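You operate a simulated robot arm through the tools that you are given. There is no shell and no other tool. Be economical: measure what you need, move in short steps, check, and stop when the job is done.

You are at the controls of a simulated robot arm. One attempt, no reset.

JOB
Push the top drawer of the side bench shut.
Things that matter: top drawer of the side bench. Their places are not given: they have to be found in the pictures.

It is judged by the outcome, as a careful person would: the job done as asked, and still so three seconds after it is handed in. It fails if anything else is knocked over, pushed out of place, dropped, spilled or broken.

ROBOT AND FRAMES
A 7-joint arm with a two-finger parallel gripper, fixed in place. Base frame: the origin is at the foot of the arm, x ahead of it, y to its left, z up. Units: m, degrees, N and s.
With the tool pointing down near the work surface it reaches from about 0.24 to 0.68 m from the base axis. Its first joint turns from -66.0 to 66.0 degrees. Payload 1.57 kg.
The TCP is the grasp point between the finger pads, 0.03 m short of the fingertips. In the tool frame z runs along the fingers and y along their closing line. Largest opening 0.11 m; finger width 0.024, thickness 0.012; the body of the gripper, 0.048 by 0.112 m, starts 0.078 m behind the TCP.
Orientation is that of the tool frame in the base frame, as a unit quaternion [x, y, z, w]. With the fingers straight down and closing along the base's y, the tool's x points along the base's -x, its y along +y and its z along -z.

CONTROLS
- The arm moves only by the tool send_rows. Its argument "deltas" is a list of rows, each a list of 7 numbers: the finger opening in m, from 0 to 0.11, then the shift along the base's x, y, z in m, then the turn, a rotation vector about the base's x, y, z in rad. In form: [[grip, tx, ty, tz, rx, ry, rz], ...]. A call has 1 to 20 rows; each row shifts and turns the commanded pose from where the row before left it. Rows are played at 5 a second. More than 0.05 m and 8.6 degrees between two rows, or a gripper value outside its range, and nothing of the call is played. A pose out of reach is approached as far as the arm can. The call stops where the force on the tool passes 40 N (or 10 N more than at its start, if that is more) or the arm is blocked; 0.2 s more then pass. Each finger travels about 0.108 m/s and halts on what it meets, pressing with about 29 N; the grip force reading is that of the motor and also rises with nothing between the fingers. The clock runs only during rows and for 0.2 s after the last one: add rows that do not move to give the fingers time. It gives the time, the measured TCP pose, the force on the tool (base axes), the opening and the grip force at its end, in the units of the frame above (readings bear some noise).
- Cameras (640 x 400 px; columns grow to the right, rows downward): "scene" is fixed at [0.1547, -0.3973, 1.3801]; the picture's right is [0.83, -0.55, 0.00], its down [-0.43, -0.66, -0.62] and it looks along [0.34, 0.51, -0.79] (base axes); focal length 344 px, centre (320, 200). "wrist" rides on the gripper at [-0.036, 0, -0.08] in the tool frame; the picture's right is [0.00, -1.00, 0.00], its down [0.97, 0.00, -0.24] and it looks along [0.24, 0.00, 0.97] (tool axes); focal length 218 px, centre (320, 200).
- get_image(camera): a new picture of that camera. The clock stands still meanwhile.
- probe_pixels(camera, pixels): for up to 12 pixels [column, row] of the newest picture of that camera ("zoom" is the newest enlarged one), the place [x, y, z] in the base frame of the surface seen there, good to about 0.003 m. The clock stands still meanwhile.
- zoom(camera, box): a new picture of the part [left, top, right, bottom] of that camera's present view, enlarged. The clock stands still meanwhile.
- close_job(): hands the job in; it is judged then, once.

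Keep the steps short. Do not move on a guess: measure, check each grasp and each placing, and mend mistakes. In all there are 60 turns and 26 pictures (those below and enlarged ones count). Leave the gripper open and the arm clear of the work at the hand-in unless told otherwise, and finish with a single line.

The tools are called by a JSON object that holds its "name" and its "arguments". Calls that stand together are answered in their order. send_rows: Moves the arm, as the interface text tells. Its arguments: {"type":"object","properties":{"deltas":{"type":"array","items":{"type":"array","items":{"type":"number"}}}},"required":["deltas"]} The other tools are called the same way: get_image (camera) takes a picture; probe_pixels (camera, pixels) gives the place of the surface under pixels of a picture; zoom (camera, box) takes an enlarged picture of a part of a camera's view; close_job () hands the job in.

At the start:

```text
clock: 0.0
position: [0.4252, -0.1389, 0.9673]
tcp_rot: [0.001, 1.0, 0.0, 0.001]
ft_force: [0.6, -0.9, 0.3]
width: 0.11
grip_force: 0.2
```

scene: 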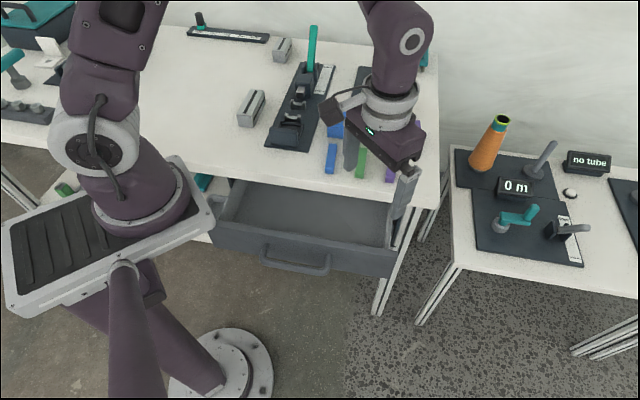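
wrist: 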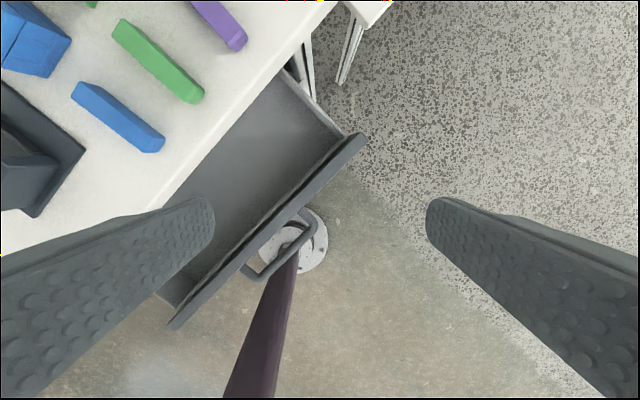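

The open drawer with a handle shows around (300,225) in the scene picture. I'll measure its front, its handle and the bench edge, and enlarge the view to see whether there are other drawers.

{"name": "probe_pixels", "arguments": {"camera": "scene", "pixels": [[215, 222], [300, 238], [390, 252], [300, 262], [265, 262], [325, 270], [230, 182], [385, 203], [300, 215], [435, 205], [300, 185], [400, 200]]}}

{"name": "zoom", "arguments": {"camera": "scene", "box": [180, 140, 460, 315]}}

{"name": "probe_pixels", "arguments": {"camera": "wrist", "pixels": [[360, 138], [172, 322], [268, 225], [305, 212], [250, 272], [312, 238], [280, 272], [290, 75], [165, 205], [245, 145], [120, 115], [160, 85]]}}

```text
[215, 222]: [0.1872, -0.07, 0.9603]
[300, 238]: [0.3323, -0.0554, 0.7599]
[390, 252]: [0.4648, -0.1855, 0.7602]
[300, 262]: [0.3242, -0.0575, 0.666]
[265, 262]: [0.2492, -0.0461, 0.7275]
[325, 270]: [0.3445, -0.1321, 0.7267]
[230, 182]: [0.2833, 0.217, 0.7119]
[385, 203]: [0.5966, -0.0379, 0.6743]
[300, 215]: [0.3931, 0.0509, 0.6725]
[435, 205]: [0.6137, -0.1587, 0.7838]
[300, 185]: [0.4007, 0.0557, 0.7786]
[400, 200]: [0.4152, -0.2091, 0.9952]
```

```text
2.29 times, centred on (320, 228) of scene
```

zoom: 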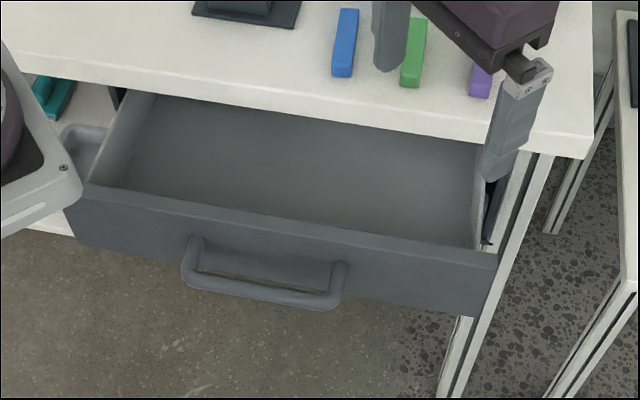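

```text
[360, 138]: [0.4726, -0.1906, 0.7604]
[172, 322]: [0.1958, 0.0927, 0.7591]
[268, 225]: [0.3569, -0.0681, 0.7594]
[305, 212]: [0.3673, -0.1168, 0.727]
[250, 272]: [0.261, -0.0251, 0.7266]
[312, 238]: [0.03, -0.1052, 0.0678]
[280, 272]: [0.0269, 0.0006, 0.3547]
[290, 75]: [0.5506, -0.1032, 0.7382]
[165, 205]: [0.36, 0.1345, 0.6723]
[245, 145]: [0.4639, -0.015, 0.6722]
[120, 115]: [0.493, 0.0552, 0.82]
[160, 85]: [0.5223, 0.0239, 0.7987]
```

The drawer front runs from (0.473,-0.191) to (0.196,0.093) with its top at z 0.76, so it needs pushing along (0.71,0.71). The handle bar is centred near (0.314,-0.071), z 0.727. The bench edge is about 0.12 m further in. I'll check the small grey and teal things left of the drawer. I'll also close the fingers and, staying high, turn 45° while moving to a spot outside the handle.

{"name": "probe_pixels", "arguments": {"camera": "zoom", "pixels": [[85, 140], [50, 95], [110, 95], [95, 190], [490, 258], [265, 290], [490, 305], [85, 160], [20, 222], [490, 210]]}}

{"name": "send_rows", "arguments": {"deltas": [[0.08, -0.024, 0.0058, 0, 0, 0, 0.131], [0.05, -0.024, 0.0058, 0, 0, 0, 0.131], [0.02, -0.024, 0.0058, 0, 0, 0, 0.131], [0, -0.024, 0.0058, 0, 0, 0, 0.131], [0, -0.024, 0.0058, 0, 0, 0, 0.131], [0, -0.024, 0.0058, 0, 0, 0, 0.13], [0, 0, 0, 0, 0, 0, 0], [0, 0, 0, 0, 0, 0, 0]]}}

{"name": "get_image", "arguments": {"camera": "scene"}}

{"name": "get_image", "arguments": {"camera": "wrist"}}

```text
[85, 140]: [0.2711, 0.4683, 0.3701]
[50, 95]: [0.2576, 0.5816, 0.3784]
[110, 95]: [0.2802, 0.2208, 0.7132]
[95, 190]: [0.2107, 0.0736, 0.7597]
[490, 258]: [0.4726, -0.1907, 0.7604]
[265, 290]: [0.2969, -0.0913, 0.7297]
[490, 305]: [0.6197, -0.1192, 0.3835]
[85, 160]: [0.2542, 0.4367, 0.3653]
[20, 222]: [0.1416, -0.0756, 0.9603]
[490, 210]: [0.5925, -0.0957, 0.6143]
```

```text
clock: 1.8
position: [0.2817, -0.1043, 0.9657]
tcp_rot: [-0.384, 0.924, 0.0, 0.0]
ft_force: [-0.9, -0.9, -0.1]
width: 0.0002
grip_force: 21.2
```

```text
22 pictures are left
```

scene: 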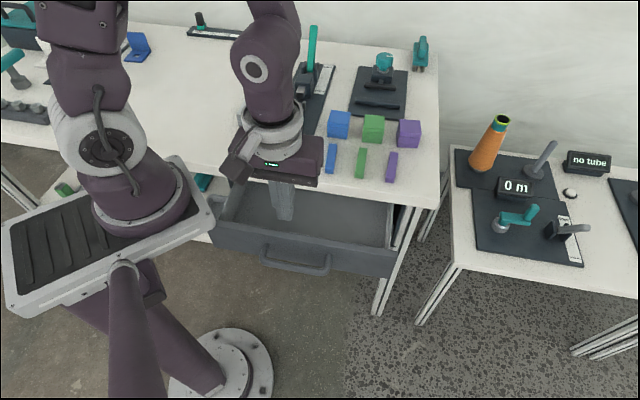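

```text
21 pictures are left
```

wrist: 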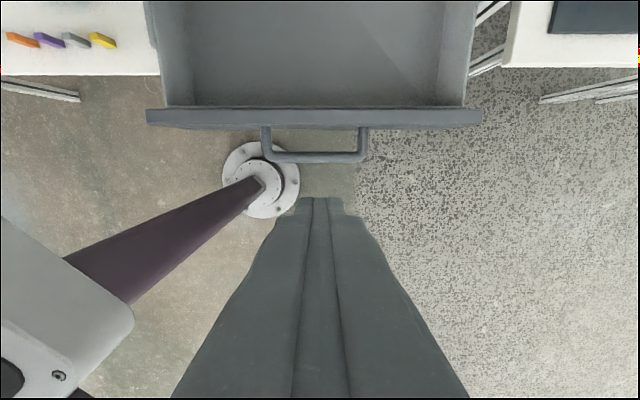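

The fingers are closed and point down just outside the handle bar, which is at about (315,158) in the wrist picture. The path down is clear, and the only drawer-level obstacle is the handle itself. Next I'll lower to TCP z of about 0.73, putting the tips near 0.70.

{"name": "send_rows", "arguments": {"deltas": [[0, 0, 0, -0.04, 0, 0, 0], [0, 0, 0, -0.04, 0, 0, 0], [0, 0, 0, -0.04, 0, 0, 0], [0, 0, 0, -0.04, 0, 0, 0], [0, 0, 0, -0.04, 0, 0, 0], [0, 0, 0, -0.036, 0, 0, 0], [0, 0, 0, 0, 0, 0, 0]]}}

{"name": "get_image", "arguments": {"camera": "wrist"}}

{"name": "get_image", "arguments": {"camera": "scene"}}

```text
clock: 3.4
position: [0.2815, -0.1046, 0.7302]
tcp_rot: [-0.382, 0.924, -0.001, 0.0]
ft_force: [0.6, 0.1, -0.6]
width: 0.0
grip_force: 21.6
```

```text
20 pictures are left
```

wrist: 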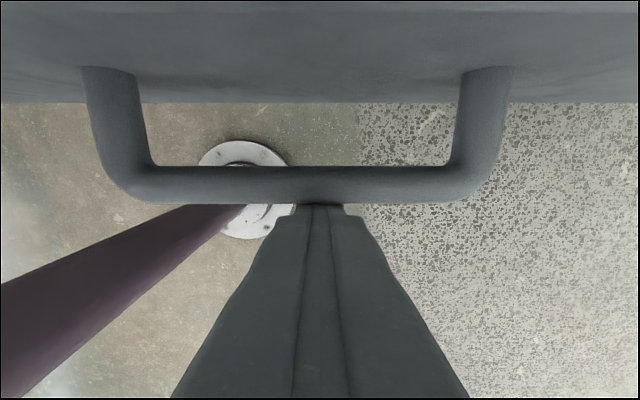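

```text
19 pictures are left
```

scene: 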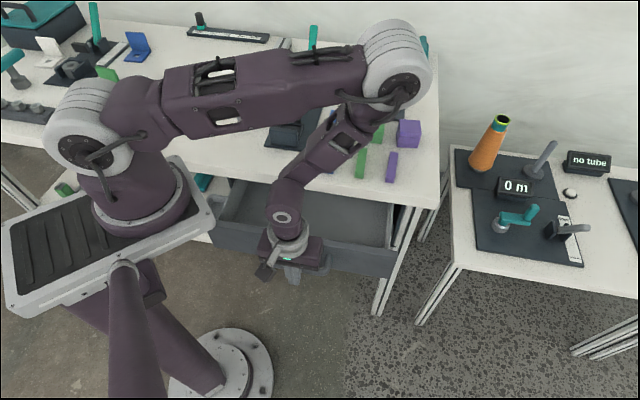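

The tips sit just outside the bar and level with it. Now I'll push slowly along (0.71,0.71), 0.014 m a row, for about 0.085 m.

{"name": "send_rows", "arguments": {"deltas": [[0, 0.01, 0.01, 0, 0, 0, 0], [0, 0.01, 0.01, 0, 0, 0, 0], [0, 0.01, 0.01, 0, 0, 0, 0], [0, 0.01, 0.01, 0, 0, 0, 0], [0, 0.01, 0.01, 0, 0, 0, 0], [0, 0.01, 0.01, 0, 0, 0, 0]]}}

{"name": "get_image", "arguments": {"camera": "scene"}}

```text
clock: 4.8
position: [0.341, -0.0439, 0.7303]
tcp_rot: [-0.382, 0.924, 0.0, 0.0]
ft_force: [-0.5, -0.4, -0.8]
width: 0.0002
grip_force: 21.4
```

```text
18 pictures are left
```

scene: 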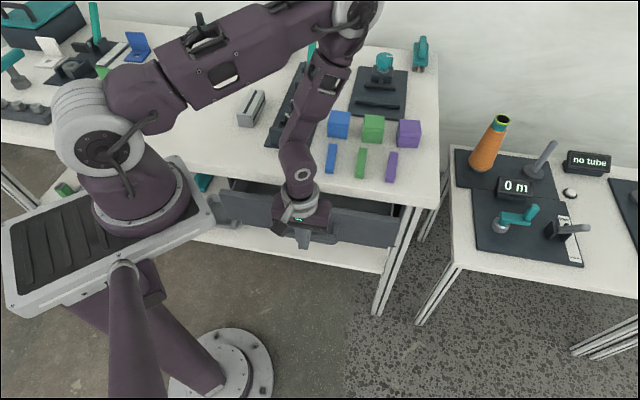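

The drawer is sliding in easily. I'll measure how far the front still stands out.

{"name": "zoom", "arguments": {"camera": "scene", "box": [200, 150, 440, 300]}}

{"name": "probe_pixels", "arguments": {"camera": "scene", "pixels": [[345, 207], [370, 212], [395, 216], [255, 193], [240, 191], [380, 230]]}}

{"name": "get_image", "arguments": {"camera": "wrist"}}

```text
2.67 times, centred on (320, 225) of scene
```

zoom: 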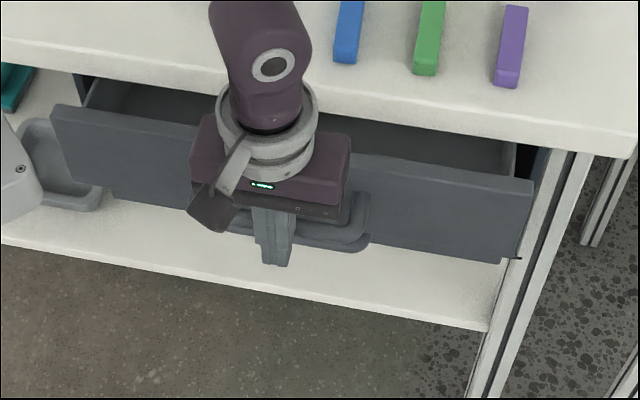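

```text
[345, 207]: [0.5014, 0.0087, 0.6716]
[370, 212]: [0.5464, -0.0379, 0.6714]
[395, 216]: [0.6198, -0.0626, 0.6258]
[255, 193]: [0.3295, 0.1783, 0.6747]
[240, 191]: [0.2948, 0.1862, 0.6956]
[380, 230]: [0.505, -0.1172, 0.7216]
```

```text
16 pictures are left
```

wrist: 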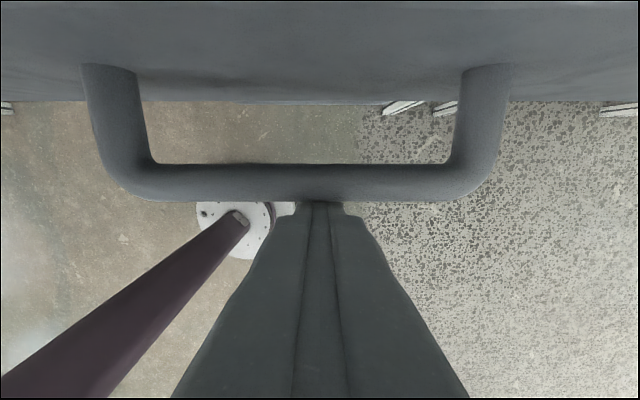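

The front face is now at 0.274 along the push direction, and the bench edge is at 0.322. I'll raise the tool 6 mm for extra clearance over the bench top, then keep pushing in small rows until it stops.

{"name": "send_rows", "arguments": {"deltas": [[0, 0, 0, 0.006, 0, 0, 0], [0, 0.006, 0.006, 0, 0, 0, 0], [0, 0.006, 0.006, 0, 0, 0, 0], [0, 0.006, 0.006, 0, 0, 0, 0], [0, 0.006, 0.006, 0, 0, 0, 0], [0, 0.005, 0.005, 0, 0, 0, 0]]}}

{"name": "zoom", "arguments": {"camera": "scene", "box": [200, 130, 440, 280]}}

```text
clock: 6.2
position: [0.3712, -0.0144, 0.7366]
tcp_rot: [-0.382, 0.924, 0.0, 0.0]
ft_force: [-0.5, -0.6, 0.0]
width: 0.0002
grip_force: 21.3
```

```text
2.67 times, centred on (320, 205) of scene
```

zoom: 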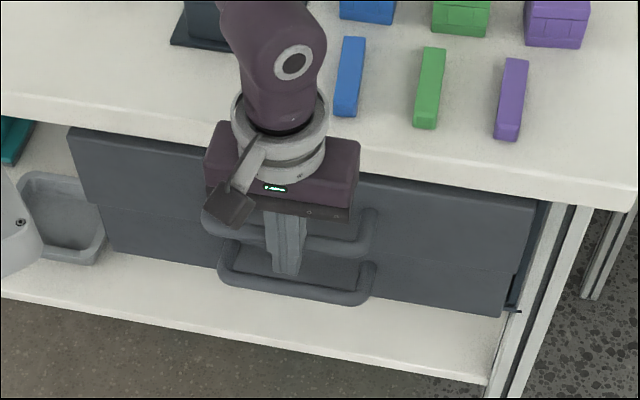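

A second, lower drawer has come into view and is already shut, so it gives me a reference. I'll measure both fronts.

{"name": "probe_pixels", "arguments": {"camera": "zoom", "pixels": [[480, 210], [420, 240], [420, 265], [470, 290], [130, 170], [150, 235], [300, 290], [340, 250], [450, 165], [500, 250]]}}

```text
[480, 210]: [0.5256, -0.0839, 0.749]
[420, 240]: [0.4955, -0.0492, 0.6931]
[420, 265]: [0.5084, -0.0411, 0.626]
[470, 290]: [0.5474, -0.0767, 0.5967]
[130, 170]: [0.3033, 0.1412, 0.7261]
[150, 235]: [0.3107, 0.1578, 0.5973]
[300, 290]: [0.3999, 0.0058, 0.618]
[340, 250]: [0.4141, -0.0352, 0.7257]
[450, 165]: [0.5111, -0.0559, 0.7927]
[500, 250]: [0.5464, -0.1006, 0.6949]
```

The top front is at 0.314 and the shut lower one is at 0.3315, so about 17 mm remains. I'll push gently until it meets its stop.

{"name": "send_rows", "arguments": {"deltas": [[0, 0.004, 0.004, 0, 0, 0, 0], [0, 0.004, 0.004, 0, 0, 0, 0], [0, 0.003, 0.003, 0, 0, 0, 0], [0, 0.002, 0.002, 0, 0, 0, 0], [0, 0.001, 0.001, 0, 0, 0, 0], [0, 0, 0, 0, 0, 0, 0]]}}

{"name": "zoom", "arguments": {"camera": "scene", "box": [200, 130, 440, 280]}}

{"name": "probe_pixels", "arguments": {"camera": "zoom", "pixels": [[480, 205], [420, 225], [420, 270], [470, 290], [130, 165], [150, 235], [430, 215], [500, 225]]}}

```text
clock: 7.6
position: [0.3836, -0.0016, 0.737]
tcp_rot: [-0.383, 0.924, -0.001, -0.001]
ft_force: [-6.8, -12.0, -5.2]
width: 0.0
grip_force: 21.4
```

```text
2.67 times, centred on (320, 205) of scene
```

zoom: 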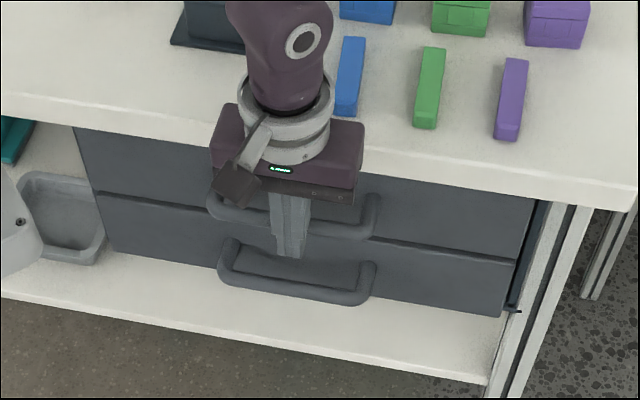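

```text
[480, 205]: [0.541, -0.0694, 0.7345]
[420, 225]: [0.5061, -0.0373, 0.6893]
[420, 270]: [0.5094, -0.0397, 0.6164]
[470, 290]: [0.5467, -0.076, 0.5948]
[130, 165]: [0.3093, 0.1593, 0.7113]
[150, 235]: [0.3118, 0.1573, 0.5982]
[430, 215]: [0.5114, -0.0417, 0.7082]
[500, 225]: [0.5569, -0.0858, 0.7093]
```

The top front now sits at 0.332, flush with the lower drawer, and the tool feels about 14 N against the stop, so it is shut. I'll back straight out, rise, and open the fingers once clear.

{"name": "send_rows", "arguments": {"deltas": [[0, -0.005, -0.005, 0, 0, 0, 0], [0, -0.012, -0.012, 0, 0, 0, 0], [0, -0.02, -0.02, 0, 0, 0, 0], [0, -0.02, -0.02, 0, 0, 0, 0], [0, 0, 0, 0.04, 0, 0, 0], [0, 0, 0, 0.04, 0, 0, 0], [0, 0, 0, 0.04, 0, 0, 0], [0, 0, 0, 0.04, 0, 0, 0], [0, 0, 0, 0.04, 0, 0, 0], [0.03, 0, 0, 0, 0, 0, 0], [0.07, 0, 0, 0, 0, 0, 0], [0.11, 0, 0, 0, 0, 0, 0], [0.11, 0, 0, 0, 0, 0, 0], [0.11, 0, 0, 0, 0, 0, 0], [0.11, 0, 0, 0, 0, 0, 0]]}}

{"name": "get_image", "arguments": {"camera": "scene"}}

{"name": "get_image", "arguments": {"camera": "wrist"}}

```text
clock: 10.8
position: [0.3269, -0.0583, 0.9379]
tcp_rot: [-0.383, 0.924, 0.0, -0.001]
ft_force: [-0.6, -0.4, -0.1]
width: 0.1104
grip_force: 0.1
```

```text
13 pictures are left
```

scene: 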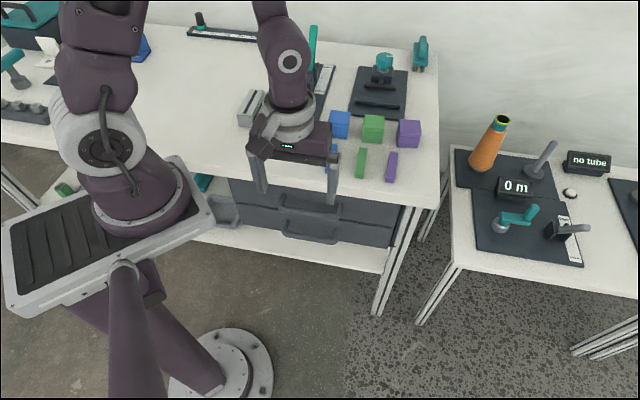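

```text
12 pictures are left
```

wrist: 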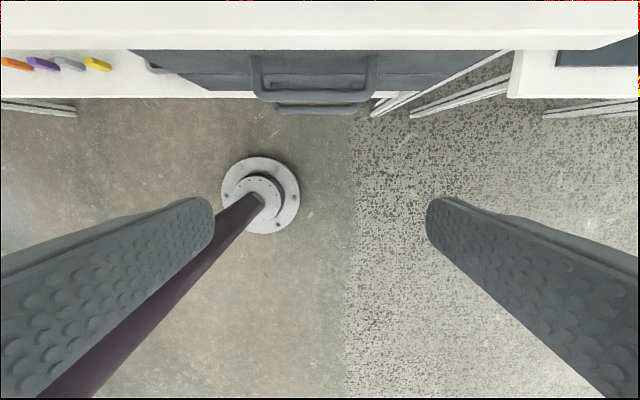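

The arm is clear and the things on the bench are undisturbed. One last measurement will show whether the drawer stayed shut.

{"name": "probe_pixels", "arguments": {"camera": "scene", "pixels": [[380, 212], [360, 210], [245, 190], [380, 235], [360, 231], [250, 211]]}}

```text
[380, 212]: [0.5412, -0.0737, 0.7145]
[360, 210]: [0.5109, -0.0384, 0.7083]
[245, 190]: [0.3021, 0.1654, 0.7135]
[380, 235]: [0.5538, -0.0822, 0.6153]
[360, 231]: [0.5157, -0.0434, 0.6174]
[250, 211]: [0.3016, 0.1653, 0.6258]
```

The top front is at about 0.332 and the lower one at about 0.333, so they are flush within measuring error. Handing in.

{"name": "close_job", "arguments": {}}

```text
The job is handed in.
```

The top drawer of the side bench is pushed shut, flush with the drawer below it; the gripper is open and the arm is clear.
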